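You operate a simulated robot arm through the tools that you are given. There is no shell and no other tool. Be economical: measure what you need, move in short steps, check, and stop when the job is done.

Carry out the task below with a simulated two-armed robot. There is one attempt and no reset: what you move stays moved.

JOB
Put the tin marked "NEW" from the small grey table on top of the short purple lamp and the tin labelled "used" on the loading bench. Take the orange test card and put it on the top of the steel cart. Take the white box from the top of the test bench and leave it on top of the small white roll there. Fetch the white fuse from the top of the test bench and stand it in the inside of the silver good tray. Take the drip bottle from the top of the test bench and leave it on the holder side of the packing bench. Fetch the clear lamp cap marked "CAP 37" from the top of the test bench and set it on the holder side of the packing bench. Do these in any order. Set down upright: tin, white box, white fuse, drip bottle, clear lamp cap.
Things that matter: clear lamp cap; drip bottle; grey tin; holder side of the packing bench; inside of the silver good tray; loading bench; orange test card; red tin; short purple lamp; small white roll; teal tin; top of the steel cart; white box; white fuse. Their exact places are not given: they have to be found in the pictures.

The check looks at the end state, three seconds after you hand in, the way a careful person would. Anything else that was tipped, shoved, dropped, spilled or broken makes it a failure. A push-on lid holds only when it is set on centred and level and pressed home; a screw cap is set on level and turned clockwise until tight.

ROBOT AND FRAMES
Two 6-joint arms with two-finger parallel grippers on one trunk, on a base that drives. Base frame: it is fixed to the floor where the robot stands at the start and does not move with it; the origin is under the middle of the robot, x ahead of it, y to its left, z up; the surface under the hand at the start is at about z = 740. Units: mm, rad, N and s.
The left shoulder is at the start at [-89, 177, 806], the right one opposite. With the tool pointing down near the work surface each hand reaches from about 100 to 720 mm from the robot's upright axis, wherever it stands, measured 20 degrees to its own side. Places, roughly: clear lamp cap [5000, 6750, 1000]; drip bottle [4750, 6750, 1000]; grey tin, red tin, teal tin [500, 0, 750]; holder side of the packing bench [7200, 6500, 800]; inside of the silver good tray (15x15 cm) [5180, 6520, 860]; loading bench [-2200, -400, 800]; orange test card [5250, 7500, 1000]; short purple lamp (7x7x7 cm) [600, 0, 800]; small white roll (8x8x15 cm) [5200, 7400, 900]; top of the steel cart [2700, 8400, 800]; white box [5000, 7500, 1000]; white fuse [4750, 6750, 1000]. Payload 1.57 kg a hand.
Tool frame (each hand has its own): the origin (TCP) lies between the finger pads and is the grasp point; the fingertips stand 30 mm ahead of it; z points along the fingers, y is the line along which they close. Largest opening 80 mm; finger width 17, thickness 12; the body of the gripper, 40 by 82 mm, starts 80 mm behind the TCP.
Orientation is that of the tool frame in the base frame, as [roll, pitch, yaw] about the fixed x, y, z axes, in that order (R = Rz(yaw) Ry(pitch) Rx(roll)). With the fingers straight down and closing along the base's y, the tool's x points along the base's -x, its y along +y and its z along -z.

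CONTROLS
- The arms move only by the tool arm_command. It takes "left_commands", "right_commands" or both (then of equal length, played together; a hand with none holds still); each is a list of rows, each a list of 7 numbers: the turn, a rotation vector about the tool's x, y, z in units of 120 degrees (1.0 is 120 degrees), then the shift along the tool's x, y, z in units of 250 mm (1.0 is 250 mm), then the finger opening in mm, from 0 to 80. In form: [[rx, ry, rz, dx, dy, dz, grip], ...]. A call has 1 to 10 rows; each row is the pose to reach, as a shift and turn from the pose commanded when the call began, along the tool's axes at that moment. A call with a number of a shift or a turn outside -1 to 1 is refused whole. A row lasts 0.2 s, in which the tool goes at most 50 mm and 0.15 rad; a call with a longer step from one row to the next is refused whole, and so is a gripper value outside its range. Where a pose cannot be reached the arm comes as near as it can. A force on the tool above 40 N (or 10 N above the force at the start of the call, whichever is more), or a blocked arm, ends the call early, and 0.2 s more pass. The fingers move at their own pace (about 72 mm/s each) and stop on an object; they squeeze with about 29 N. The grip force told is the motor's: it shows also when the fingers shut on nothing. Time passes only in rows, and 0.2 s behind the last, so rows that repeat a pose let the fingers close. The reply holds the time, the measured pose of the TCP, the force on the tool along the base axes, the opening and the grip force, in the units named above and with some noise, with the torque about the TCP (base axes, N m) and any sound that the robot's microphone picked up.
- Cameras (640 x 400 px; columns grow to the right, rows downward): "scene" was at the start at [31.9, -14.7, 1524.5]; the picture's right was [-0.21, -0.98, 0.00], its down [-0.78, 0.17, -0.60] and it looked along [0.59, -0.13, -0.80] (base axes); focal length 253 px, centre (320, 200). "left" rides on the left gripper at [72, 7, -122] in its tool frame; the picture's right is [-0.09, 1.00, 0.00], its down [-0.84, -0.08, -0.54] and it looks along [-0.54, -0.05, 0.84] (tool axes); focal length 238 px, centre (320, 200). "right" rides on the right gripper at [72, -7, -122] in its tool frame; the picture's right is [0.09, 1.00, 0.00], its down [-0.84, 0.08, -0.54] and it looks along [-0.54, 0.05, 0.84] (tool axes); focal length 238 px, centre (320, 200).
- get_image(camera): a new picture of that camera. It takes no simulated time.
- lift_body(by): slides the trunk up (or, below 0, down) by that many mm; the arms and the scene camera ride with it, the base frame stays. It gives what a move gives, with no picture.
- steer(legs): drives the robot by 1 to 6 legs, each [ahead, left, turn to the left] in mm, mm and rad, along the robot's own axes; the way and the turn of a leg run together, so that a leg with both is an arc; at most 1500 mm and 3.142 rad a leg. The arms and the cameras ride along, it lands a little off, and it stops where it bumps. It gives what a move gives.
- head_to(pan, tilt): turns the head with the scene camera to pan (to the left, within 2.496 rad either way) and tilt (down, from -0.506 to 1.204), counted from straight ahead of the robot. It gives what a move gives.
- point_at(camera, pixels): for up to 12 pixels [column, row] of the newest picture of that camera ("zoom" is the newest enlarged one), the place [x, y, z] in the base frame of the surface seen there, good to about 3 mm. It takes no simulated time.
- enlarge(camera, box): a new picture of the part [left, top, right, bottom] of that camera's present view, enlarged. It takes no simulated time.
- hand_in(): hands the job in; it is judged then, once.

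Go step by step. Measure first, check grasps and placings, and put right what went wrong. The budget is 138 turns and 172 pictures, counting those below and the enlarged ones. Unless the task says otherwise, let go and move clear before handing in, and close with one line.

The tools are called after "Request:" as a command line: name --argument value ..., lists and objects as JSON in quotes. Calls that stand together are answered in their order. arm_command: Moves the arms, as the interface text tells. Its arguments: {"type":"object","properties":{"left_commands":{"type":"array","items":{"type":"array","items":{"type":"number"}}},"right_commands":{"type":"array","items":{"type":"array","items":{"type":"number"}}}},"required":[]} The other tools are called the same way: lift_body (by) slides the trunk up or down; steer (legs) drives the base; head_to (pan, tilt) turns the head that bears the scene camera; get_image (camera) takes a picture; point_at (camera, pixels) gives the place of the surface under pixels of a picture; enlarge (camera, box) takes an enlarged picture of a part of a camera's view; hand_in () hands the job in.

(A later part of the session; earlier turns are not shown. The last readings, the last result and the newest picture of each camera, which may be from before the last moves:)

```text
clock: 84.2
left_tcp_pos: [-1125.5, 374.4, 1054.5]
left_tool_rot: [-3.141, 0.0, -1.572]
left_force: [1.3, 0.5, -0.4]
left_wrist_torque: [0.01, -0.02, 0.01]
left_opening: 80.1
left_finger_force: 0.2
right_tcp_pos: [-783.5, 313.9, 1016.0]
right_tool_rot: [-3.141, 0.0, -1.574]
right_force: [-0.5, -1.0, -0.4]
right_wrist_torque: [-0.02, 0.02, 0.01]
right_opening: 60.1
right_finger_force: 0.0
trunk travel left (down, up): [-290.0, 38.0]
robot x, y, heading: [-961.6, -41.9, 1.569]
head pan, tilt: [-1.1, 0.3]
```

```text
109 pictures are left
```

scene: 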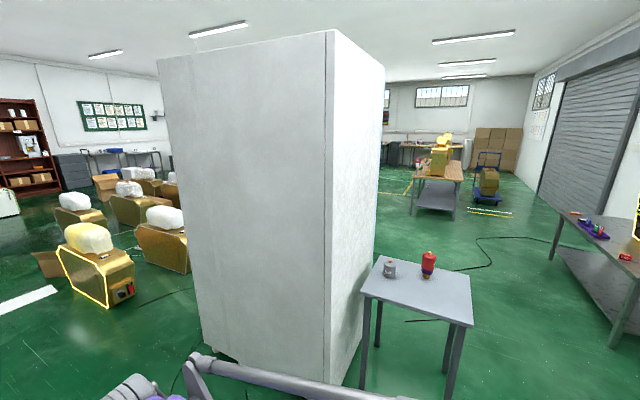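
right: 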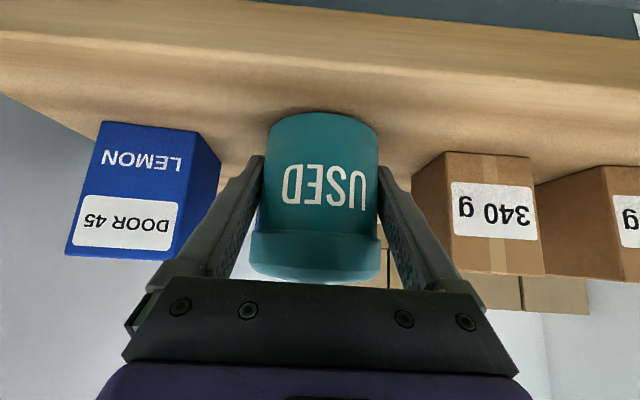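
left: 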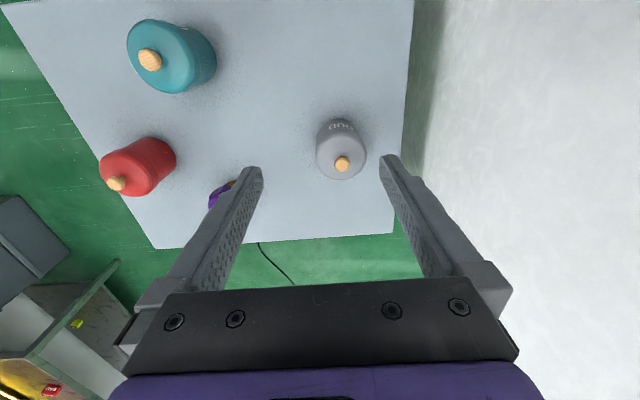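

I'll measure the floor positions of the obstacles in this view so I can plan the route.

Request:
point_at --camera "scene" --pixels '[[345, 378], [205, 340], [105, 305], [135, 288], [185, 270], [140, 222], [412, 215], [455, 218], [405, 195], [480, 203], [552, 262], [612, 345]]'

Request:
enlarge --camera "scene" --box '[0, 60, 320, 260]'

Request:
enlarge --camera "scene" --box '[360, 60, 640, 260]'

Request:
head_to --pan -0.35 --tilt 0.2

Request:
enlarge --camera "scene" --box '[120, 80, 520, 300]'

Request:
point_at --camera "zoom" --pixels '[[320, 340], [320, 260], [320, 220], [400, 240], [240, 240], [320, 200], [420, 300], [200, 300]]'

```text
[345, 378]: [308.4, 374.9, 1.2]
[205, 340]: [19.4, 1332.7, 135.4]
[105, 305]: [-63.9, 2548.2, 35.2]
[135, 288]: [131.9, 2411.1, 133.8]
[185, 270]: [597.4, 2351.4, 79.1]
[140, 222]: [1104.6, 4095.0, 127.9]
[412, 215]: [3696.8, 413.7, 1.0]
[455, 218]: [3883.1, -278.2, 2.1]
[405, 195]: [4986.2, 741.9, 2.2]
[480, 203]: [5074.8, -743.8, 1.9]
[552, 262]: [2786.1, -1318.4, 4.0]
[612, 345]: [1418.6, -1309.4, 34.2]
```

```text
2.00 times, centred on (160, 160) of scene
```

zoom: 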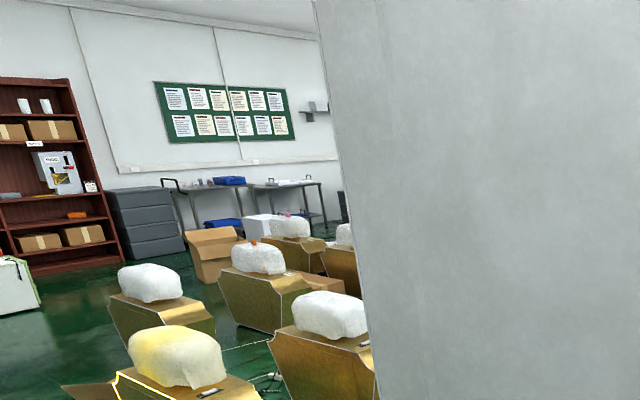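

```text
2.00 times, centred on (500, 160) of scene
```

zoom: 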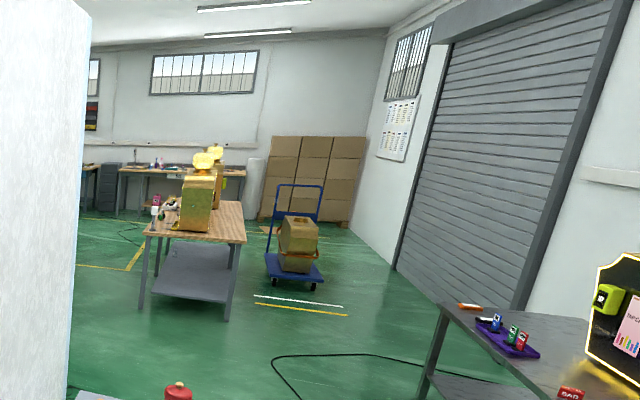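

```text
clock: 85.3
left_tcp_pos: [-1124.6, 374.2, 1054.6]
left_tool_rot: [-3.14, -0.001, -1.572]
left_force: [-0.6, 0.8, -0.4]
left_wrist_torque: [-0.03, 0.02, -0.02]
left_opening: 79.7
left_finger_force: 0.1
right_tcp_pos: [-782.9, 314.3, 1013.6]
right_tool_rot: [3.141, 0.0, -1.572]
right_force: [0.0, 0.9, 0.6]
right_wrist_torque: [-0.03, 0.01, 0.01]
right_opening: 59.8
right_finger_force: 0.1
trunk travel left (down, up): [-290.0, 38.0]
robot x, y, heading: [-961.6, -43.4, 1.571]
head pan, tilt: [-0.351, 0.201]
```

```text
1.60 times, centred on (320, 190) of scene
```

zoom: 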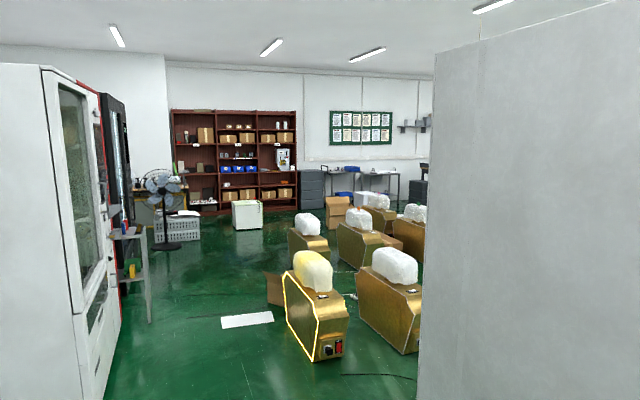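

```text
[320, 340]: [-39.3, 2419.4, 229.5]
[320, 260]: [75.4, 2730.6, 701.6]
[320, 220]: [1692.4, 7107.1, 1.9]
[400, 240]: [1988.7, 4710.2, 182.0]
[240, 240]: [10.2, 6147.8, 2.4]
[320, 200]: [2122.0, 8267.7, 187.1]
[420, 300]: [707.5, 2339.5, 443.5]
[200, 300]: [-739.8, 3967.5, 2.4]
```

There are two routes. The south corridor (y≈-600, between the grey table and the machine bench) looks more open. I'll go along it to about x=2000 and look north.

Request:
steer --legs '[[0, 0, -1.571], [0, -560, 0], [1500, 0, 0], [1450, 0, 0]]'

Request:
head_to --pan 1.2 --tilt 0.25

Request:
get_image --camera "scene"

```text
clock: 108.5
left_tcp_pos: [2453.2, -314.9, 1053.9]
left_tool_rot: [3.141, 0.0, -3.082]
left_force: [0.9, 0.4, 0.2]
left_wrist_torque: [-0.01, -0.01, -0.04]
left_opening: 80.2
left_finger_force: 0.0
right_tcp_pos: [2412.6, -657.2, 1014.4]
right_tool_rot: [3.14, -0.001, -3.082]
right_force: [0.1, 0.0, 0.7]
right_wrist_torque: [0.01, -0.04, 0.01]
right_opening: 59.9
right_finger_force: 0.0
trunk travel left (down, up): [-290.0, 38.0]
robot x, y, heading: [2043.9, -499.7, 0.053]
head pan, tilt: [-0.351, 0.201]
```

```text
clock: 110.1
left_tcp_pos: [2453.8, -315.3, 1054.5]
left_tool_rot: [-3.141, 0.001, -3.083]
left_force: [-0.8, -0.4, -0.5]
left_wrist_torque: [0.01, 0.0, -0.01]
left_opening: 80.1
left_finger_force: 0.0
right_tcp_pos: [2413.2, -658.7, 1013.8]
right_tool_rot: [3.141, -0.001, -3.084]
right_force: [0.1, 0.8, 0.5]
right_wrist_torque: [0.0, 0.02, -0.01]
right_opening: 59.9
right_finger_force: 0.0
trunk travel left (down, up): [-290.0, 38.0]
robot x, y, heading: [2048.4, -502.3, 0.059]
head pan, tilt: [1.201, 0.25]
```

```text
105 pictures are left
```

scene: 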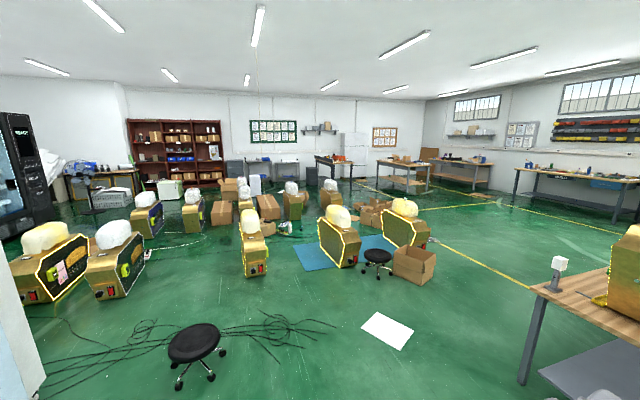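

I can see the test bench around (340,165), the packing bench around (405,165), and an open aisle by the yellow line. I'll measure obstacles along that aisle.

Request:
point_at --camera "scene" --pixels '[[410, 284], [436, 262], [405, 248], [350, 266], [525, 382], [615, 218], [515, 205], [430, 192], [380, 190], [430, 205], [355, 215], [375, 225]]'

Request:
enlarge --camera "scene" --box '[240, 130, 480, 280]'

Request:
point_at --camera "zoom" --pixels '[[210, 175], [290, 130], [300, 170], [375, 160], [500, 160], [410, 105], [240, 80], [60, 85], [430, 260], [350, 240]]'

```text
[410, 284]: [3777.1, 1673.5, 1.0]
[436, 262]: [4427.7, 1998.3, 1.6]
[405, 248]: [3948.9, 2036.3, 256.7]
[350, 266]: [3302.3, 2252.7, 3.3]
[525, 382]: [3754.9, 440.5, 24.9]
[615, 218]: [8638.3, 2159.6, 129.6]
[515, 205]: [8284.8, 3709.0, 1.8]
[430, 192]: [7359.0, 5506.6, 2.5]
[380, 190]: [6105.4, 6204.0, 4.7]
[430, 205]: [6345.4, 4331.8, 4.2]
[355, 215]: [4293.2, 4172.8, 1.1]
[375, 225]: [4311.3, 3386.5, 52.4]
```

```text
2.67 times, centred on (360, 205) of scene
```

zoom: 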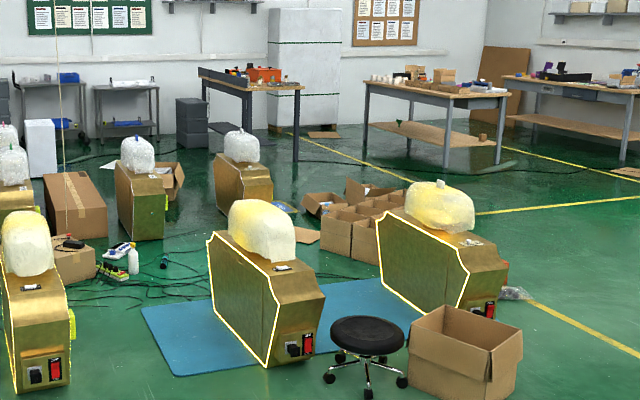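

```text
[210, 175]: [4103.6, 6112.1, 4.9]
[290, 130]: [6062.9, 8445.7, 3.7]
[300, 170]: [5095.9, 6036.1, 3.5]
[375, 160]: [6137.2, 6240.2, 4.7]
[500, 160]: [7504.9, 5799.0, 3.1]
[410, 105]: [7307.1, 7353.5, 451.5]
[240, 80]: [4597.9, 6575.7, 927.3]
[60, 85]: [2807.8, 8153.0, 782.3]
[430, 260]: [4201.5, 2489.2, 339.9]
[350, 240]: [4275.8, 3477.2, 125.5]
```

The plan is to pass between the wooden bench (y<450) and the carton (y>1670) at about y=950. Then I'll go east to about x=5400 and north to the test bench.

Request:
steer --legs '[[0, 0, -0.055], [480, 700, 0], [480, 720, 0], [1500, 0, 0], [900, 60, 0]]'

Request:
head_to --pan 1.4 --tilt 0.25

Request:
get_image --camera "scene"

```text
clock: 134.7
left_tcp_pos: [5798.9, 1167.1, 1054.0]
left_tool_rot: [-3.141, -0.001, -3.125]
left_force: [-0.2, -1.0, 0.2]
left_wrist_torque: [0.02, -0.01, -0.01]
left_opening: 80.1
left_finger_force: 0.1
right_tcp_pos: [5744.6, 826.5, 1014.6]
right_tool_rot: [-3.142, 0.001, -3.124]
right_force: [0.4, -0.3, -0.8]
right_wrist_torque: [0.0, 0.0, 0.02]
right_opening: 59.8
right_finger_force: 0.1
trunk travel left (down, up): [-290.0, 38.0]
robot x, y, heading: [5390.8, 995.9, 0.014]
head pan, tilt: [1.201, 0.25]
```

```text
clock: 135.4
left_tcp_pos: [5798.9, 1168.6, 1054.7]
left_tool_rot: [3.141, 0.0, -3.124]
left_force: [0.4, 0.2, 0.1]
left_wrist_torque: [0.0, 0.03, 0.0]
left_opening: 80.1
left_finger_force: 0.0
right_tcp_pos: [5746.0, 825.7, 1013.5]
right_tool_rot: [3.141, 0.0, -3.125]
right_force: [-0.1, 0.0, -0.7]
right_wrist_torque: [0.0, -0.02, -0.03]
right_opening: 60.1
right_finger_force: 0.1
trunk travel left (down, up): [-290.0, 38.0]
robot x, y, heading: [5387.4, 998.3, 0.019]
head pan, tilt: [1.4, 0.25]
```

```text
103 pictures are left
```

scene: 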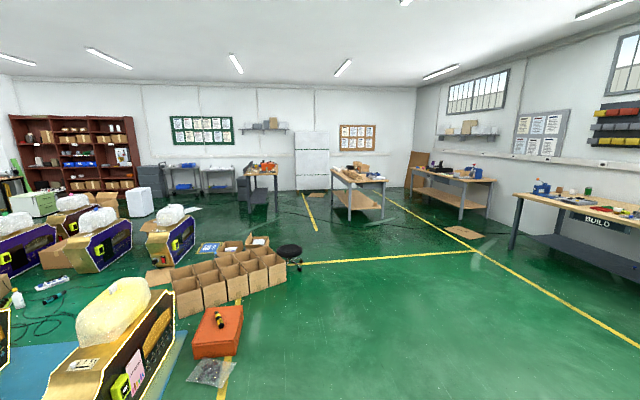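

The test bench is at (262,180) and the packing bench at (358,180). I'll turn north, pass east of the stool (290,252), and stop at about (6050,4900) to survey.

Request:
steer --legs '[[0, 0, 1.553], [0, -660, 0], [1500, 0, 0], [1500, 0, 0], [900, 0, 0]]'

Request:
head_to --pan 0.25 --tilt 0.4

Request:
get_image --camera "scene"

```text
clock: 163.7
left_tcp_pos: [5827.8, 5316.0, 1055.2]
left_tool_rot: [-3.141, 0.001, -1.555]
left_force: [-0.5, 0.1, -0.6]
left_wrist_torque: [0.03, -0.02, 0.0]
left_opening: 80.0
left_finger_force: 0.1
right_tcp_pos: [6169.4, 5259.9, 1014.3]
right_tool_rot: [3.141, 0.0, -1.555]
right_force: [0.1, 0.4, 0.3]
right_wrist_torque: [-0.02, 0.0, 0.0]
right_opening: 59.9
right_finger_force: 0.0
trunk travel left (down, up): [-290.0, 38.0]
robot x, y, heading: [5996.4, 4901.3, 1.586]
head pan, tilt: [1.4, 0.25]
```

```text
clock: 165.1
left_tcp_pos: [5828.6, 5314.1, 1054.1]
left_tool_rot: [-3.141, 0.0, -1.555]
left_force: [0.3, -0.2, -0.2]
left_wrist_torque: [0.02, 0.0, 0.02]
left_opening: 80.0
left_finger_force: 0.1
right_tcp_pos: [6168.4, 5260.8, 1014.5]
right_tool_rot: [3.141, 0.0, -1.553]
right_force: [-0.6, 0.0, 0.8]
right_wrist_torque: [-0.03, 0.01, 0.0]
right_opening: 59.6
right_finger_force: 0.1
trunk travel left (down, up): [-290.0, 38.0]
robot x, y, heading: [5993.4, 4899.1, 1.593]
head pan, tilt: [0.25, 0.4]
```

```text
102 pictures are left
```

scene: 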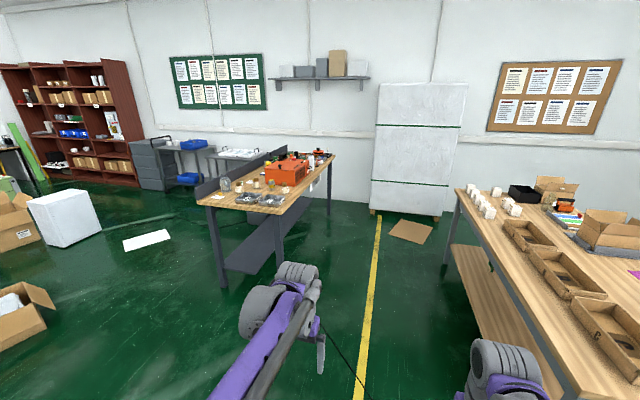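

The test bench is ahead-left and the packing bench right. I'll zoom in on both and measure.

Request:
enlarge --camera "scene" --box '[190, 140, 350, 240]'

Request:
point_at --camera "zoom" --pixels '[[25, 255], [350, 290], [345, 275], [575, 60], [140, 180], [240, 220], [315, 235], [385, 160], [485, 80], [520, 65], [500, 110], [270, 185]]'

Request:
enlarge --camera "scene" --box '[440, 170, 640, 300]'

Request:
point_at --camera "scene" --pixels '[[458, 190], [575, 395], [470, 215], [540, 205], [500, 212], [560, 190], [440, 215], [215, 290], [280, 258], [329, 215]]'

```text
4.00 times, centred on (270, 190) of scene
```

zoom: 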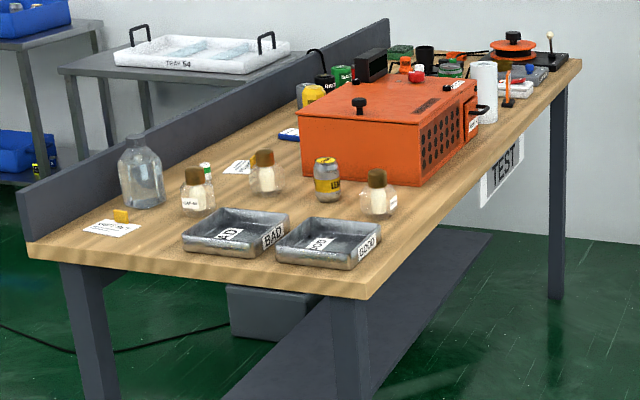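

```text
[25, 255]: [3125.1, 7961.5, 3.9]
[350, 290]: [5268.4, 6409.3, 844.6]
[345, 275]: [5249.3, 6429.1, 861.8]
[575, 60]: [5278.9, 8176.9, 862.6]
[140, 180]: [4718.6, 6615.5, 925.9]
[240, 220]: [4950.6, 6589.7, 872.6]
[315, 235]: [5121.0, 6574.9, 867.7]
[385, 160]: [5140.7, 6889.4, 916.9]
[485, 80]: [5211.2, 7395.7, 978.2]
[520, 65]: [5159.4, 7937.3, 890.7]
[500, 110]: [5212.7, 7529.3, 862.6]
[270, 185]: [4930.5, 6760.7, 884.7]
```

```text
3.08 times, centred on (540, 235) of scene
```

zoom: 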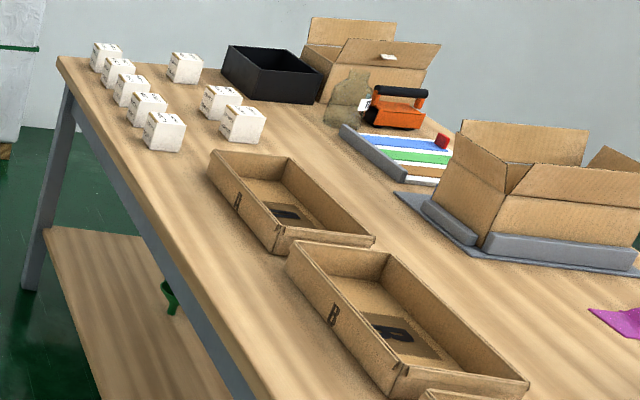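

```text
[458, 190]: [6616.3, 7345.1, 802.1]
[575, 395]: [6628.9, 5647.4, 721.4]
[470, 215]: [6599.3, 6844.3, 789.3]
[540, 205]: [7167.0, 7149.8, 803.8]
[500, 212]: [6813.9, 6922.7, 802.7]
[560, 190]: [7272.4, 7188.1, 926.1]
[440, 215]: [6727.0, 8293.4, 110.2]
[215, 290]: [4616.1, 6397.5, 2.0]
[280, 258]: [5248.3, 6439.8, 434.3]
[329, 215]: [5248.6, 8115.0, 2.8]
```

The useful items cluster at the south end of the test bench (x 4700–5150, y 6550–6900, top z 862). I'll drive to in front of that end, facing +y, and look closely.

Request:
steer --legs '[[0, 0, -0.022], [770, 1030, 0], [260, 0, 0]]'

Request:
head_to --pan 0.0 --tilt 0.75

Request:
get_image --camera "scene"

```text
clock: 176.1
left_tcp_pos: [4837.3, 6342.4, 1053.4]
left_tool_rot: [3.141, 0.001, -1.587]
left_force: [0.1, 0.1, -0.3]
left_wrist_torque: [-0.02, -0.01, -0.01]
left_opening: 79.8
left_finger_force: 0.0
right_tcp_pos: [5176.8, 6276.4, 1014.9]
right_tool_rot: [3.141, 0.0, -1.585]
right_force: [0.6, -0.2, 0.1]
right_wrist_torque: [-0.01, 0.01, -0.02]
right_opening: 59.9
right_finger_force: 0.0
trunk travel left (down, up): [-290.0, 38.0]
robot x, y, heading: [4994.1, 5924.0, 1.556]
head pan, tilt: [0.25, 0.4]
```

```text
clock: 176.9
left_tcp_pos: [4837.4, 6343.4, 1054.9]
left_tool_rot: [-3.141, 0.0, -1.587]
left_force: [0.3, -0.4, -0.1]
left_wrist_torque: [0.02, 0.02, 0.03]
left_opening: 80.0
left_finger_force: 0.0
right_tcp_pos: [5178.4, 6276.9, 1015.5]
right_tool_rot: [3.141, 0.0, -1.586]
right_force: [0.4, -0.4, 0.0]
right_wrist_torque: [-0.02, 0.03, 0.02]
right_opening: 59.8
right_finger_force: 0.1
trunk travel left (down, up): [-290.0, 38.0]
robot x, y, heading: [4991.8, 5922.1, 1.557]
head pan, tilt: [0.0, 0.75]
```

```text
99 pictures are left
```

scene: 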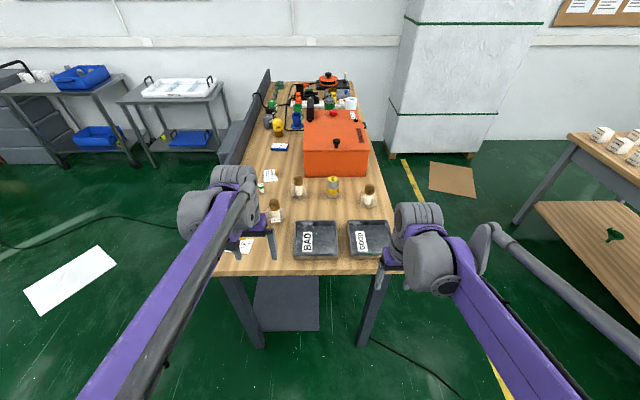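

Request:
enlarge --camera "scene" --box '[210, 160, 410, 285]'

Request:
enlarge --camera "scene" --box '[250, 70, 390, 160]'

Request:
get_image --camera "left"

Request:
get_image --camera "right"

```text
3.20 times, centred on (310, 222) of scene
```

zoom: 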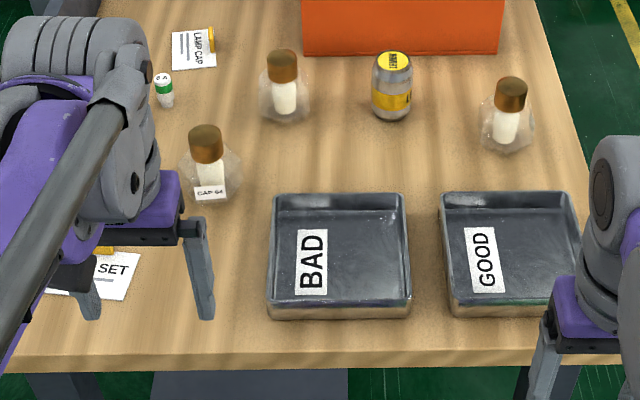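

```text
4.44 times, centred on (320, 115) of scene
```

zoom: 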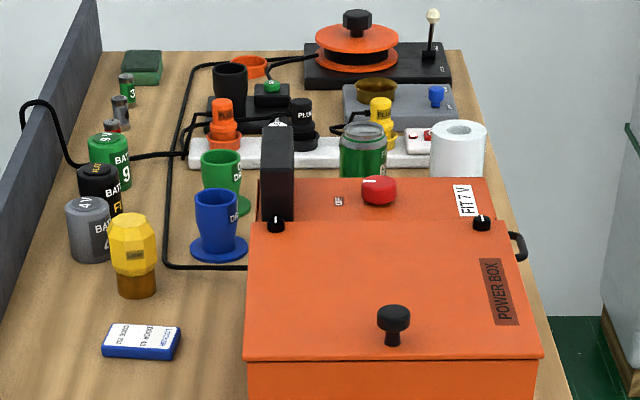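

```text
96 pictures are left
```

left: 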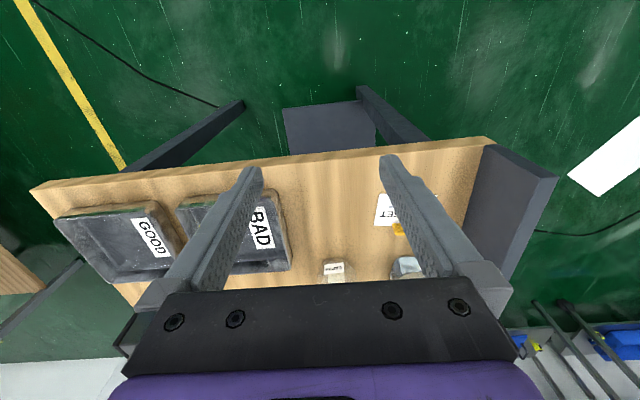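

```text
95 pictures are left
```

right: 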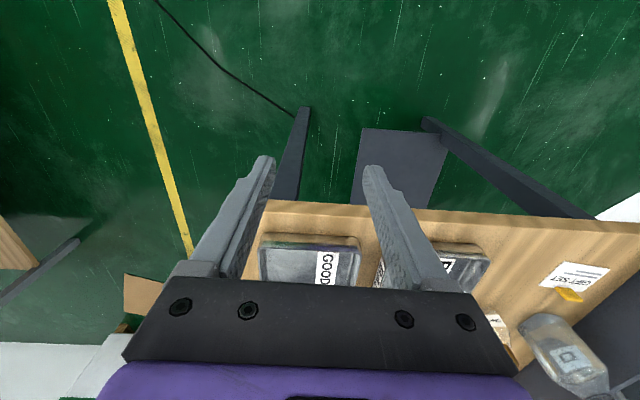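

I see three lamp caps (one reads CAP 64), a green-white cylinder that may be the fuse, the BAD and GOOD trays, and a glass bottle behind the left arm. I'll pull both arms back for a clear view.

Request:
arm_command --left_commands '[[0, 0, 0, 0.16, 0.1, 0, 80], [0, 0, 0, 0.32, 0.2, 0, 80], [0, 0, 0, 0.48, 0.3, 0, 80], [0, 0, 0, 0.6, 0.4, 0, 80], [0, 0, 0, 0.7, 0.5, 0, 80]]' --right_commands '[[0, 0, 0, 0.1, -0.05, 0, 80], [0, 0, 0, 0.2, -0.1, 0, 80], [0, 0, 0, 0.3, -0.2, 0, 80], [0, 0, 0, 0.4, -0.3, 0, 80], [0, 0, 0, 0.48, -0.4, 0, 80]]'

Request:
enlarge --camera "scene" --box '[220, 165, 300, 225]'

Request:
enlarge --camera "scene" --box '[280, 165, 380, 225]'

Request:
enlarge --camera "scene" --box '[200, 165, 400, 285]'

Request:
point_at --camera "zoom" --pixels '[[238, 130], [315, 55], [540, 85], [195, 75], [195, 105], [115, 180], [470, 185], [600, 200], [490, 310], [625, 290], [550, 260], [425, 90]]'

```text
clock: 178.1
left_tcp_pos: [4710.9, 6170.2, 1051.9]
left_tool_rot: [3.141, 0.001, -1.587]
left_force: [-0.1, -0.6, 0.4]
left_wrist_torque: [0.01, -0.01, -0.03]
left_opening: 80.1
left_finger_force: 0.2
right_tcp_pos: [5276.8, 6155.4, 1014.0]
right_tool_rot: [3.141, 0.0, -1.588]
right_force: [0.8, -0.4, 0.6]
right_wrist_torque: [0.01, -0.02, 0.01]
right_opening: 80.0
right_finger_force: 0.1
trunk travel left (down, up): [-290.0, 38.0]
robot x, y, heading: [4995.6, 5922.7, 1.554]
head pan, tilt: [0.0, 0.75]
```

```text
6.67 times, centred on (260, 195) of scene
```

zoom: 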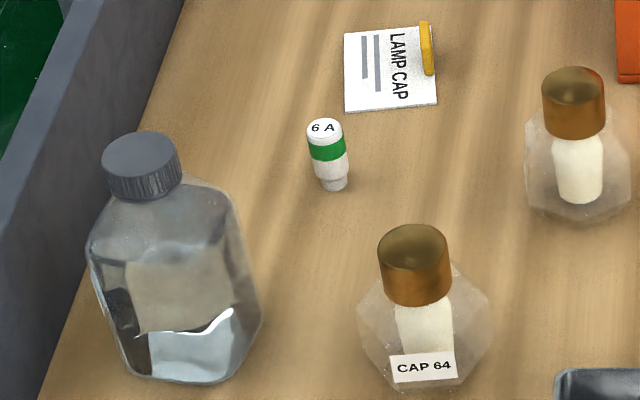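

```text
6.40 times, centred on (330, 195) of scene
```

zoom: 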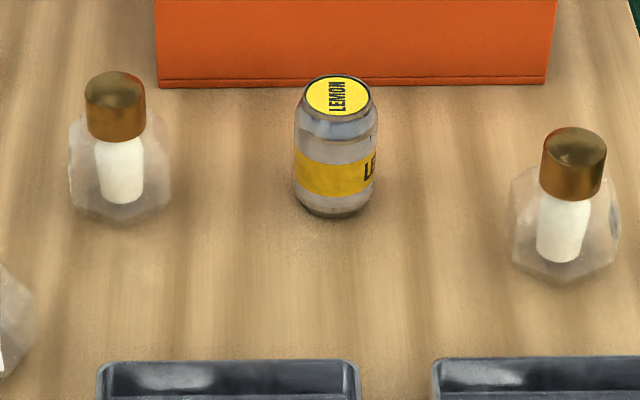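

```text
3.20 times, centred on (300, 225) of scene
```

zoom: 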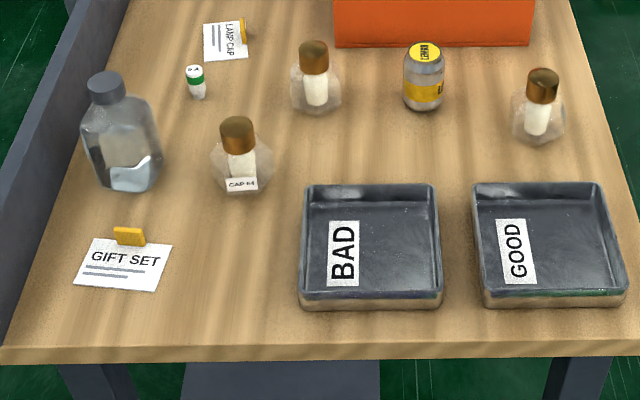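

```text
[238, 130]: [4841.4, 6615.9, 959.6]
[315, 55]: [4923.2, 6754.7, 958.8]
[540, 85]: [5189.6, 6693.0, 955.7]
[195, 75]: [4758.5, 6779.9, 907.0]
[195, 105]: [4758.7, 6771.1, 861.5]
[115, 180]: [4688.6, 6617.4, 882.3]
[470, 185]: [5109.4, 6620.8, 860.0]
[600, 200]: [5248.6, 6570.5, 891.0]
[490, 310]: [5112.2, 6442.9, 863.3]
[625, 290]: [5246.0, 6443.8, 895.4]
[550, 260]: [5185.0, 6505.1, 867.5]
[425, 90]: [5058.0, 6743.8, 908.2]
```

The fuse ("6 A") is at (4758,6781) and the bottle at (4690,6630). GOOD tray spans x 5110–5248, y 6443–6620. I'll drive 205 mm closer so these are in reach and look at the other two caps from another angle.

Request:
steer --legs '[[205, 0, 0.016]]'

Request:
head_to --pan 0.0 --tilt 1.0

Request:
get_image --camera "scene"

Request:
get_image --camera "right"

Request:
get_image --camera "left"

```text
clock: 179.7
left_tcp_pos: [4711.0, 6373.0, 1052.3]
left_tool_rot: [3.141, 0.0, -1.576]
left_force: [-0.4, 0.7, 0.2]
left_wrist_torque: [-0.04, -0.01, -0.01]
left_opening: 80.2
left_finger_force: 0.0
right_tcp_pos: [5275.4, 6363.1, 1013.7]
right_tool_rot: [-3.141, -0.001, -1.575]
right_force: [0.1, 0.9, -0.4]
right_wrist_torque: [-0.02, 0.02, -0.04]
right_opening: 80.1
right_finger_force: 0.1
trunk travel left (down, up): [-290.0, 38.0]
robot x, y, heading: [4992.8, 6131.4, 1.56]
head pan, tilt: [0.0, 0.75]
```

```text
clock: 180.5
left_tcp_pos: [4711.7, 6371.8, 1053.0]
left_tool_rot: [3.141, 0.0, -1.578]
left_force: [0.3, 0.4, 0.3]
left_wrist_torque: [-0.01, -0.01, 0.05]
left_opening: 80.1
left_finger_force: 0.1
right_tcp_pos: [5276.7, 6364.1, 1012.5]
right_tool_rot: [-3.141, 0.0, -1.574]
right_force: [0.2, 0.9, -0.6]
right_wrist_torque: [0.0, 0.02, 0.0]
right_opening: 80.2
right_finger_force: 0.0
trunk travel left (down, up): [-290.0, 38.0]
robot x, y, heading: [4993.0, 6124.4, 1.563]
head pan, tilt: [0.0, 1.0]
```

```text
91 pictures are left
```

scene: 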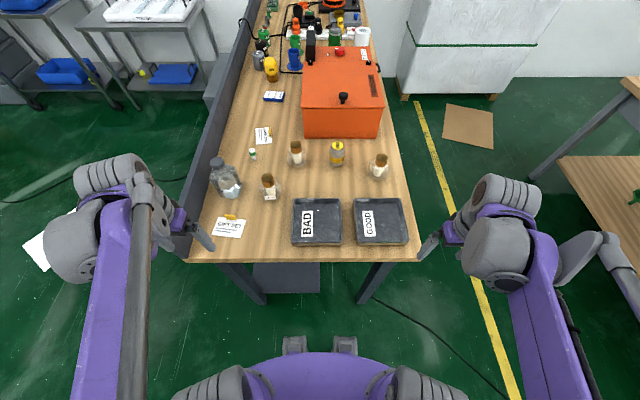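

```text
90 pictures are left
```

right: 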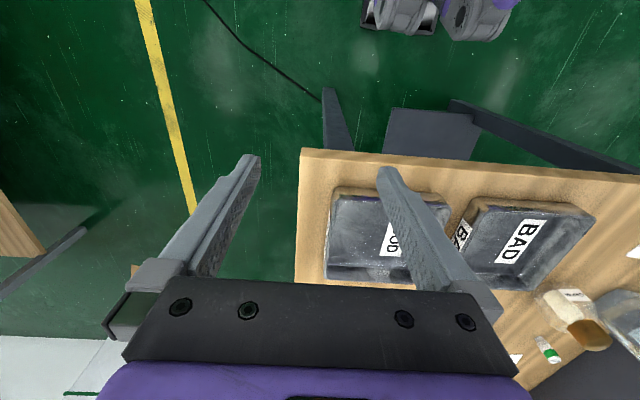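

```text
89 pictures are left
```

left: 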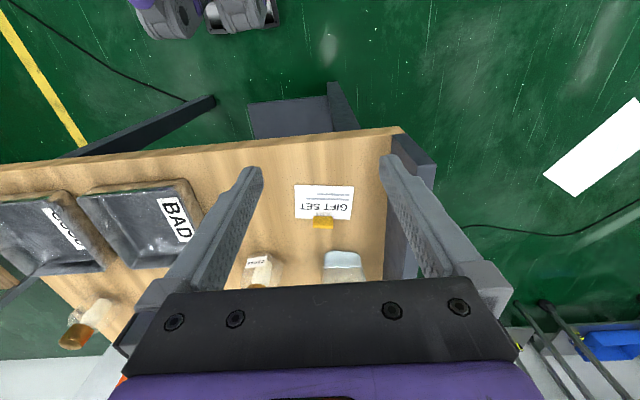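

I'll zoom in on the fuse, bottle and caps from this closer viewpoint to measure them.

Request:
enlarge --camera "scene" --box '[200, 120, 296, 210]'

Request:
point_at --camera "zoom" --pixels '[[290, 136], [295, 172], [277, 145], [305, 145], [155, 175], [125, 175], [185, 175], [158, 195], [375, 255], [350, 258], [402, 258]]'

Request:
enlarge --camera "scene" --box '[280, 120, 420, 250]'

Request:
point_at --camera "zoom" --pixels '[[144, 80], [400, 115], [445, 245], [545, 245], [455, 370], [555, 370], [500, 310], [160, 245], [267, 110]]'

```text
4.44 times, centred on (248, 165) of scene
```

zoom: 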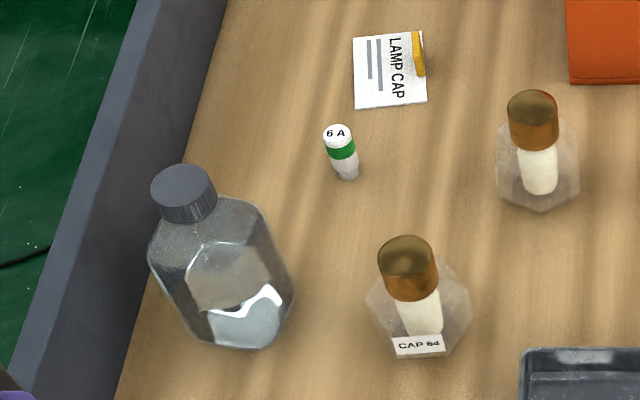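

```text
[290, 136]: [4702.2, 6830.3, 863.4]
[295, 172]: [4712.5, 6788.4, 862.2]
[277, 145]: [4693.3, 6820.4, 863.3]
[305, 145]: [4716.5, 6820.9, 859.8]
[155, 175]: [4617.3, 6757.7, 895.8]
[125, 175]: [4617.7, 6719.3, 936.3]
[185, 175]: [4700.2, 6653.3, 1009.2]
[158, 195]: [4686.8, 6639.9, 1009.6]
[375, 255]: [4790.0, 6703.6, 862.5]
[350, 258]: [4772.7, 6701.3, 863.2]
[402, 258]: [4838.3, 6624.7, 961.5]
```

```text
3.08 times, centred on (350, 185) of scene
```

zoom: 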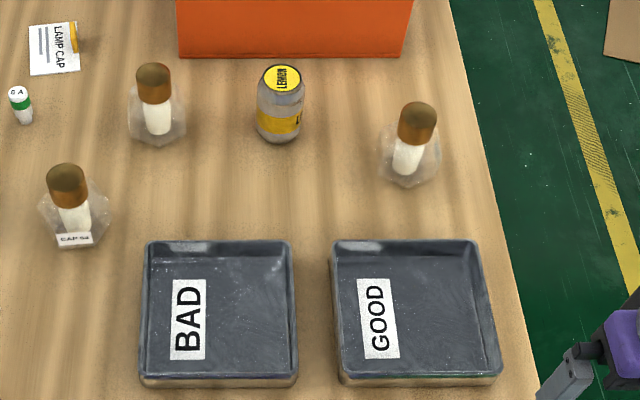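

```text
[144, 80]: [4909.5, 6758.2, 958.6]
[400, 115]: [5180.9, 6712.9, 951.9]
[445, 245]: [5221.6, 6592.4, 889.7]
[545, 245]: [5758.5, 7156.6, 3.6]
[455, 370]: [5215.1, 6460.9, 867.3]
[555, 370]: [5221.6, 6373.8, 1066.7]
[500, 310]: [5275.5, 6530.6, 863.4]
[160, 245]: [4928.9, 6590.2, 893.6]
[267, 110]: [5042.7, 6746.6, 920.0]
```

Request:
enlarge --camera "scene" --box '[200, 120, 296, 210]'

Request:
point_at --camera "zoom" --pixels '[[337, 132], [326, 140], [352, 142], [341, 155], [346, 176], [334, 165], [357, 165], [183, 182], [155, 185], [214, 185], [190, 212], [215, 345]]'

```text
4.44 times, centred on (248, 165) of scene
```

zoom: 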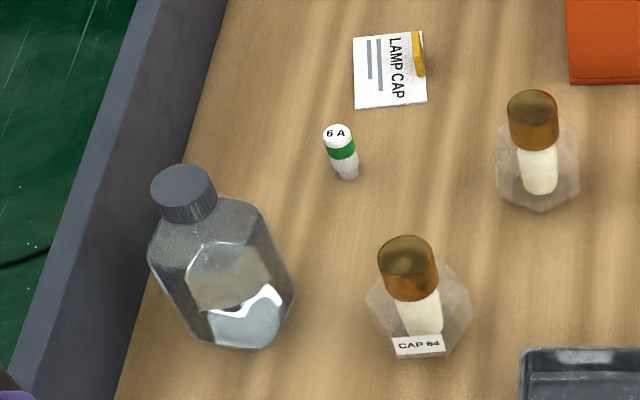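

```text
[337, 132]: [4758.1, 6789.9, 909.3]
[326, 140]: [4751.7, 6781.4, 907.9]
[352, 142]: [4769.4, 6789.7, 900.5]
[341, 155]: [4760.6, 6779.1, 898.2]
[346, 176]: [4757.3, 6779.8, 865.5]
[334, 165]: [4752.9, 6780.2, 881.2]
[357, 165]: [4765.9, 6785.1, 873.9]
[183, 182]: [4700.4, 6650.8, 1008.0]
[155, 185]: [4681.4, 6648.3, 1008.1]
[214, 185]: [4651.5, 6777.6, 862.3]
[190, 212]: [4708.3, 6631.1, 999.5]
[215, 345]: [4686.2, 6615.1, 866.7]
```

The fuse centre is (4759.5,6787), top z 909. The bottle cap is centred at (4700,6651), z 1008. I'll move the left hand above the fuse with a 45 mm opening.

Request:
arm_command --left_commands '[[0, 0, 0, -0.1, -0.12, 0, 45], [0, 0, 0, -0.25, -0.18, 0, 45], [0, 0, 0, -0.42, -0.182, 0, 45], [0, 0, 0, -0.6, -0.182, 0, 45], [0, 0, 0, -0.78, -0.182, 0, 45], [0, 0, 0, -0.95, -0.182, 0, 45]]'

Request:
arm_command --left_commands '[[0, 0, 0, -0.18, 0, 0, 45], [0, 0, 0, -0.36, 0, 0, 45], [0, 0, 0, -0.54, 0, 0, 45], [0, 0, 0, -0.709, 0, 0, 45], [0, 0, 0, -0.709, 0, 0.17, 45], [0, 0, 0, -0.709, 0, 0.34, 45], [0, 0, 0, -0.709, 0, 0.42, 45], [0, 0, 0, -0.709, 0, 0.42, 45]]'

Request:
get_image --camera "left"

Request:
enlarge --camera "scene" --box '[200, 100, 328, 220]'

```text
clock: 181.9
left_tcp_pos: [4757.6, 6611.1, 1051.6]
left_tool_rot: [3.142, 0.0, -1.577]
left_force: [0.6, 0.5, -0.2]
left_wrist_torque: [-0.02, -0.04, -0.02]
left_opening: 44.6
left_finger_force: 0.2
right_tcp_pos: [5277.5, 6365.6, 1014.6]
right_tool_rot: [-3.141, -0.002, -1.575]
right_force: [0.5, -0.3, 0.0]
right_wrist_torque: [-0.03, 0.0, -0.01]
right_opening: 79.7
right_finger_force: 0.0
trunk travel left (down, up): [-290.0, 38.0]
robot x, y, heading: [4992.3, 6132.3, 1.564]
head pan, tilt: [0.0, 1.0]
```

```text
clock: 183.7
left_tcp_pos: [4758.6, 6788.1, 947.3]
left_tool_rot: [-3.141, 0.0, -1.578]
left_force: [-1.0, 0.2, -0.4]
left_wrist_torque: [0.01, -0.02, -0.01]
left_opening: 44.8
left_finger_force: 0.1
left hand out of reach, approached as far as the arm can: row 4
right_tcp_pos: [5276.6, 6364.5, 1013.5]
right_tool_rot: [3.141, 0.002, -1.577]
right_force: [-0.9, 0.0, 0.4]
right_wrist_torque: [0.01, -0.02, -0.01]
right_opening: 80.0
right_finger_force: 0.2
trunk travel left (down, up): [-290.0, 38.0]
robot x, y, heading: [4996.1, 6126.4, 1.566]
head pan, tilt: [0.0, 1.0]
```

```text
85 pictures are left
```

left: 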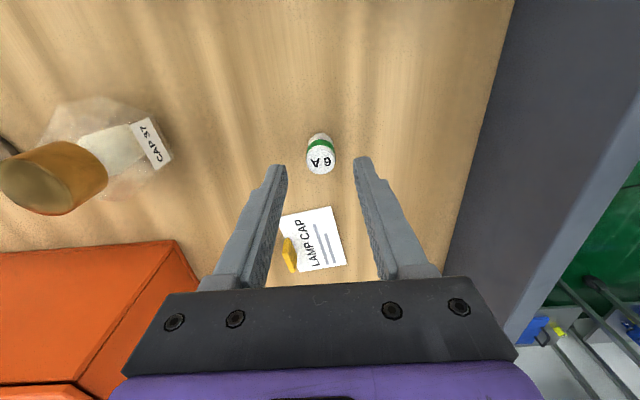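

```text
3.33 times, centred on (264, 160) of scene
```

zoom: 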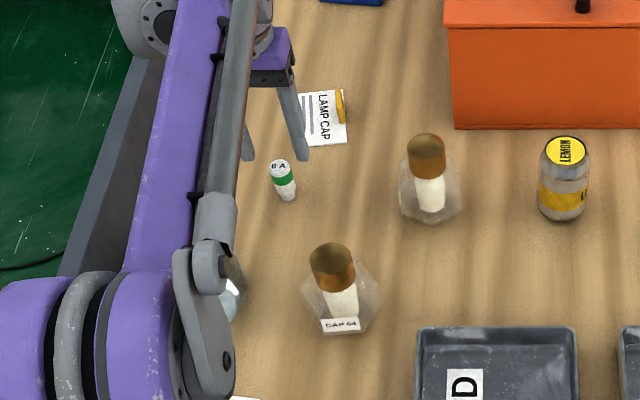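

The middle cap reads "CAP 37" (155,140). I'll verify the fuse position in the left camera.

Request:
point_at --camera "left" --pixels '[[320, 162], [308, 160], [334, 158], [320, 140], [58, 180], [150, 145]]'

```text
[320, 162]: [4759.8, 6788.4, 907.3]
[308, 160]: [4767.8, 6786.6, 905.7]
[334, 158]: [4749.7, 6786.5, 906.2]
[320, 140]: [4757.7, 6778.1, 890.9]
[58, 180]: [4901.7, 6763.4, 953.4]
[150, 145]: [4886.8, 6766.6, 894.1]
```

The fuse centre (4759,6787) matches the TCP. I'll descend, grip and lift.

Request:
arm_command --left_commands '[[0, 0, 0, 0, 0, 0.1, 45], [0, 0, 0, 0, 0, 0.196, 45], [0, 0, 0, 0, 0, 0.196, 10], [0, 0, 0, 0, 0, 0.196, 10], [0, 0, 0, 0, 0, 0.196, 10], [0, 0, 0, 0, 0, 0.16, 10], [0, 0, 0, 0, 0, 0.1, 10], [0, 0, 0, 0, 0, 0.03, 10], [0, 0, 0, 0, 0, 0.0, 10]]'

Request:
get_image --camera "left"

```text
clock: 185.7
left_tcp_pos: [4759.3, 6786.5, 948.7]
left_tool_rot: [-3.141, -0.001, -1.577]
left_force: [0.2, -0.6, -0.2]
left_wrist_torque: [-0.02, -0.01, 0.0]
left_opening: 20.7
left_finger_force: 29.3
right_tcp_pos: [5278.4, 6364.6, 1013.5]
right_tool_rot: [3.141, -0.001, -1.574]
right_force: [-0.6, 0.0, -0.2]
right_wrist_torque: [0.04, -0.01, -0.01]
right_opening: 79.9
right_finger_force: 0.0
trunk travel left (down, up): [-290.0, 38.0]
robot x, y, heading: [4995.6, 6127.5, 1.566]
head pan, tilt: [0.0, 1.0]
```

```text
83 pictures are left
```

left: 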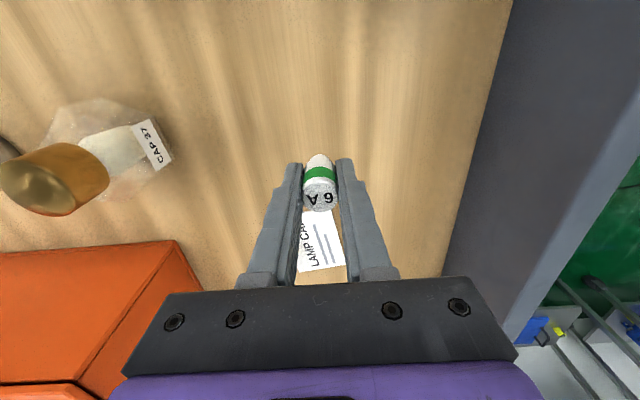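

The fuse is held (20.7 mm). I'll lift and carry it over to the GOOD tray at (5190,6540), moving the right hand aside as well.

Request:
arm_command --left_commands '[[0, 0, 0, 0.1, -0.03, -0.12, 10], [0, 0, 0, 0.22, -0.1, -0.22, 10], [0, 0, 0, 0.34, -0.2, -0.3, 10], [0, 0, 0, 0.46, -0.32, -0.3, 10], [0, 0, 0, 0.58, -0.45, -0.3, 10], [0, 0, 0, 0.7, -0.58, -0.3, 10], [0, 0, 0, 0.84, -0.71, -0.3, 10], [0, 0, 0, 0.97, -0.86, -0.3, 10]]' --right_commands '[[0, 0, 0, 0, -0.1, 0, 80], [0, 0, 0, 0, -0.2, 0, 80], [0, 0, 0, 0, -0.3, 0, 80], [0, 0, 0, 0, -0.4, 0, 80], [0, 0, 0, 0, -0.4, 0, 80], [0, 0, 0, 0, -0.4, 0, 80], [0, 0, 0, 0, -0.4, 0, 80], [0, 0, 0, 0, -0.4, 0, 80]]'

Request:
arm_command --left_commands '[[0, 0, 0, 0.01, -0.15, 0, 10], [0, 0, 0, 0.02, -0.32, 0, 10], [0, 0, 0, 0.02, -0.5, 0, 10], [0, 0, 0, 0.02, -0.68, 0, 10], [0, 0, 0, 0.02, -0.864, 0, 10], [0, 0, 0, 0.02, -0.864, 0.15, 10], [0, 0, 0, 0.02, -0.864, 0.26, 10], [0, 0, 0, 0.02, -0.864, 0.26, 10]]'

Request:
get_image --camera "left"

Request:
enlarge --camera "scene" --box '[280, 140, 440, 260]'

```text
clock: 187.5
left_tcp_pos: [4970.5, 6540.9, 1022.6]
left_tool_rot: [-3.141, 0.001, -1.576]
left_force: [0.0, -0.2, -0.2]
left_wrist_torque: [0.0, -0.01, 0.0]
left_opening: 20.6
left_finger_force: 29.0
right_tcp_pos: [5377.1, 6365.0, 1013.4]
right_tool_rot: [3.141, 0.0, -1.575]
right_force: [-0.8, 0.1, 0.3]
right_wrist_torque: [0.01, 0.02, -0.03]
right_opening: 80.1
right_finger_force: 0.1
trunk travel left (down, up): [-290.0, 38.0]
robot x, y, heading: [4992.2, 6129.8, 1.57]
head pan, tilt: [0.0, 1.0]
```

```text
clock: 189.3
left_tcp_pos: [5187.9, 6536.6, 958.8]
left_tool_rot: [3.141, 0.001, -1.578]
left_force: [-0.2, 0.5, -0.1]
left_wrist_torque: [0.01, 0.0, 0.0]
left_opening: 20.6
left_finger_force: 29.0
right_tcp_pos: [5377.2, 6362.9, 1013.5]
right_tool_rot: [3.14, 0.0, -1.575]
right_force: [-1.5, -0.1, -0.3]
right_wrist_torque: [-0.01, 0.03, 0.01]
right_opening: 79.9
right_finger_force: 0.1
trunk travel left (down, up): [-290.0, 38.0]
robot x, y, heading: [4993.0, 6127.3, 1.566]
head pan, tilt: [0.0, 1.0]
```

```text
82 pictures are left
```

left: 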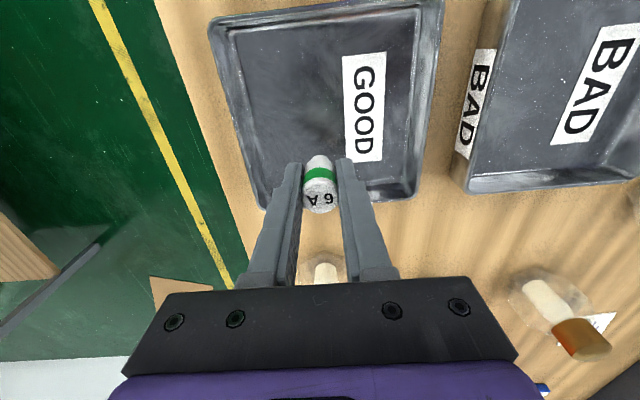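

```text
3.33 times, centred on (360, 200) of scene
```

zoom: 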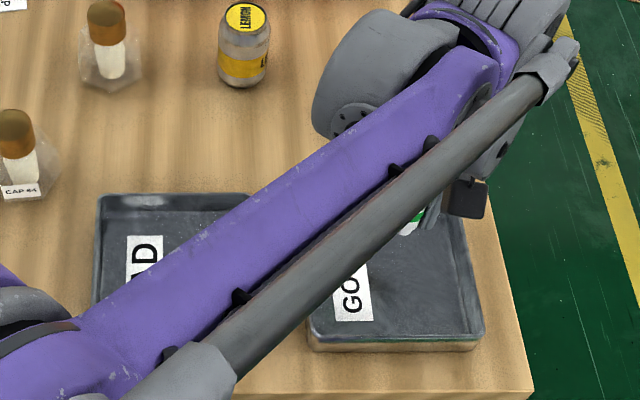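

I'll measure the tray's inner floor from the left camera.

Request:
point_at --camera "left" --pixels '[[240, 40], [415, 25], [272, 180], [400, 185], [330, 60], [290, 120], [250, 110], [400, 150], [320, 160]]'

```text
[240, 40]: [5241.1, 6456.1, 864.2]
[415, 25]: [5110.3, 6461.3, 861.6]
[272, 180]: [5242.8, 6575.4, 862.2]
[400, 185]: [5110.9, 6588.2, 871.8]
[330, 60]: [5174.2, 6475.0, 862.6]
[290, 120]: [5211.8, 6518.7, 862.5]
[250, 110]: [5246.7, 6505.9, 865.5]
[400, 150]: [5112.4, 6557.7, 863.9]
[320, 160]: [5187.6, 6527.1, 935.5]
```

The tray floor is z≈863 and the fuse is well inside. I'll lower to contact.

Request:
arm_command --left_commands '[[0, 0, 0, 0, 0, 0.1, 10], [0, 0, 0, 0, 0, 0.19, 10], [0, 0, 0, 0, 0, 0.22, 10], [0, 0, 0, 0, 0, 0.226, 10], [0, 0, 0, 0, 0, 0.232, 10], [0, 0, 0, 0, 0, 0.236, 10], [0, 0, 0, 0, 0, 0.236, 10]]'

Request:
get_image --camera "left"

```text
clock: 190.9
left_tcp_pos: [5187.7, 6537.1, 899.9]
left_tool_rot: [3.141, 0.001, -1.576]
left_force: [0.7, 0.5, 19.8]
left_wrist_torque: [0.08, -0.03, -0.01]
left_opening: 20.5
left_finger_force: 28.8
right_tcp_pos: [5377.6, 6363.9, 1013.8]
right_tool_rot: [3.141, 0.001, -1.577]
right_force: [0.4, -1.1, -1.1]
right_wrist_torque: [-0.01, 0.0, -0.02]
right_opening: 79.8
right_finger_force: 0.1
trunk travel left (down, up): [-290.0, 38.0]
robot x, y, heading: [4998.1, 6131.2, 1.567]
head pan, tilt: [0.0, 1.0]
```

```text
80 pictures are left
```

left: 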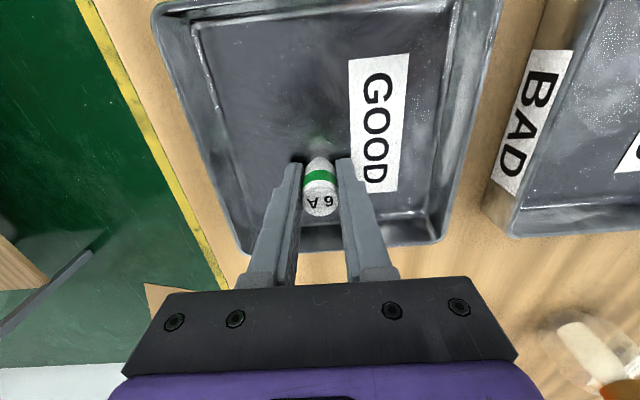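

Contact at 20 N. I'll relieve 1 mm, open gently and rise.

Request:
arm_command --left_commands '[[0, 0, 0, 0, 0, -0.004, 10], [0, 0, 0, 0, 0, -0.005, 10], [0, 0, 0, 0, 0, -0.005, 24], [0, 0, 0, 0, 0, -0.005, 34], [0, 0, 0, 0, 0, -0.005, 44], [0, 0, 0, 0, 0, -0.06, 44], [0, 0, 0, 0, 0, -0.2, 44], [0, 0, 0, 0, 0, -0.4, 44], [0, 0, 0, 0.02, 0, -0.55, 44]]'

Request:
get_image --camera "left"

```text
clock: 192.9
left_tcp_pos: [5187.0, 6532.2, 1035.1]
left_tool_rot: [-3.141, 0.001, -1.577]
left_force: [0.8, -0.2, 0.7]
left_wrist_torque: [0.03, 0.0, -0.04]
left_opening: 44.1
left_finger_force: 0.1
right_tcp_pos: [5375.9, 6364.2, 1014.0]
right_tool_rot: [3.141, -0.001, -1.576]
right_force: [-0.3, 0.2, -0.3]
right_wrist_torque: [-0.06, 0.03, 0.01]
right_opening: 80.0
right_finger_force: 0.0
trunk travel left (down, up): [-290.0, 38.0]
robot x, y, heading: [4994.1, 6127.4, 1.57]
head pan, tilt: [0.0, 1.0]
```

```text
79 pictures are left
```

left: 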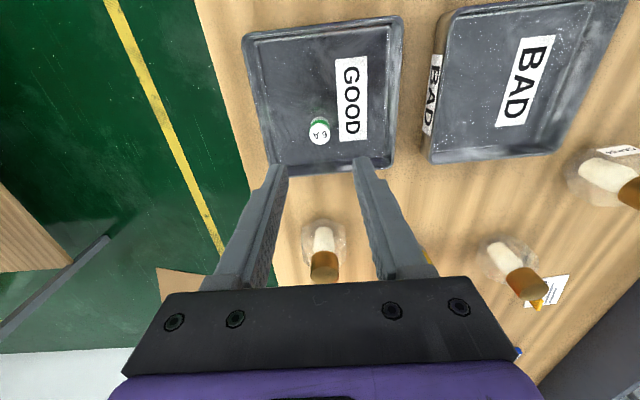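

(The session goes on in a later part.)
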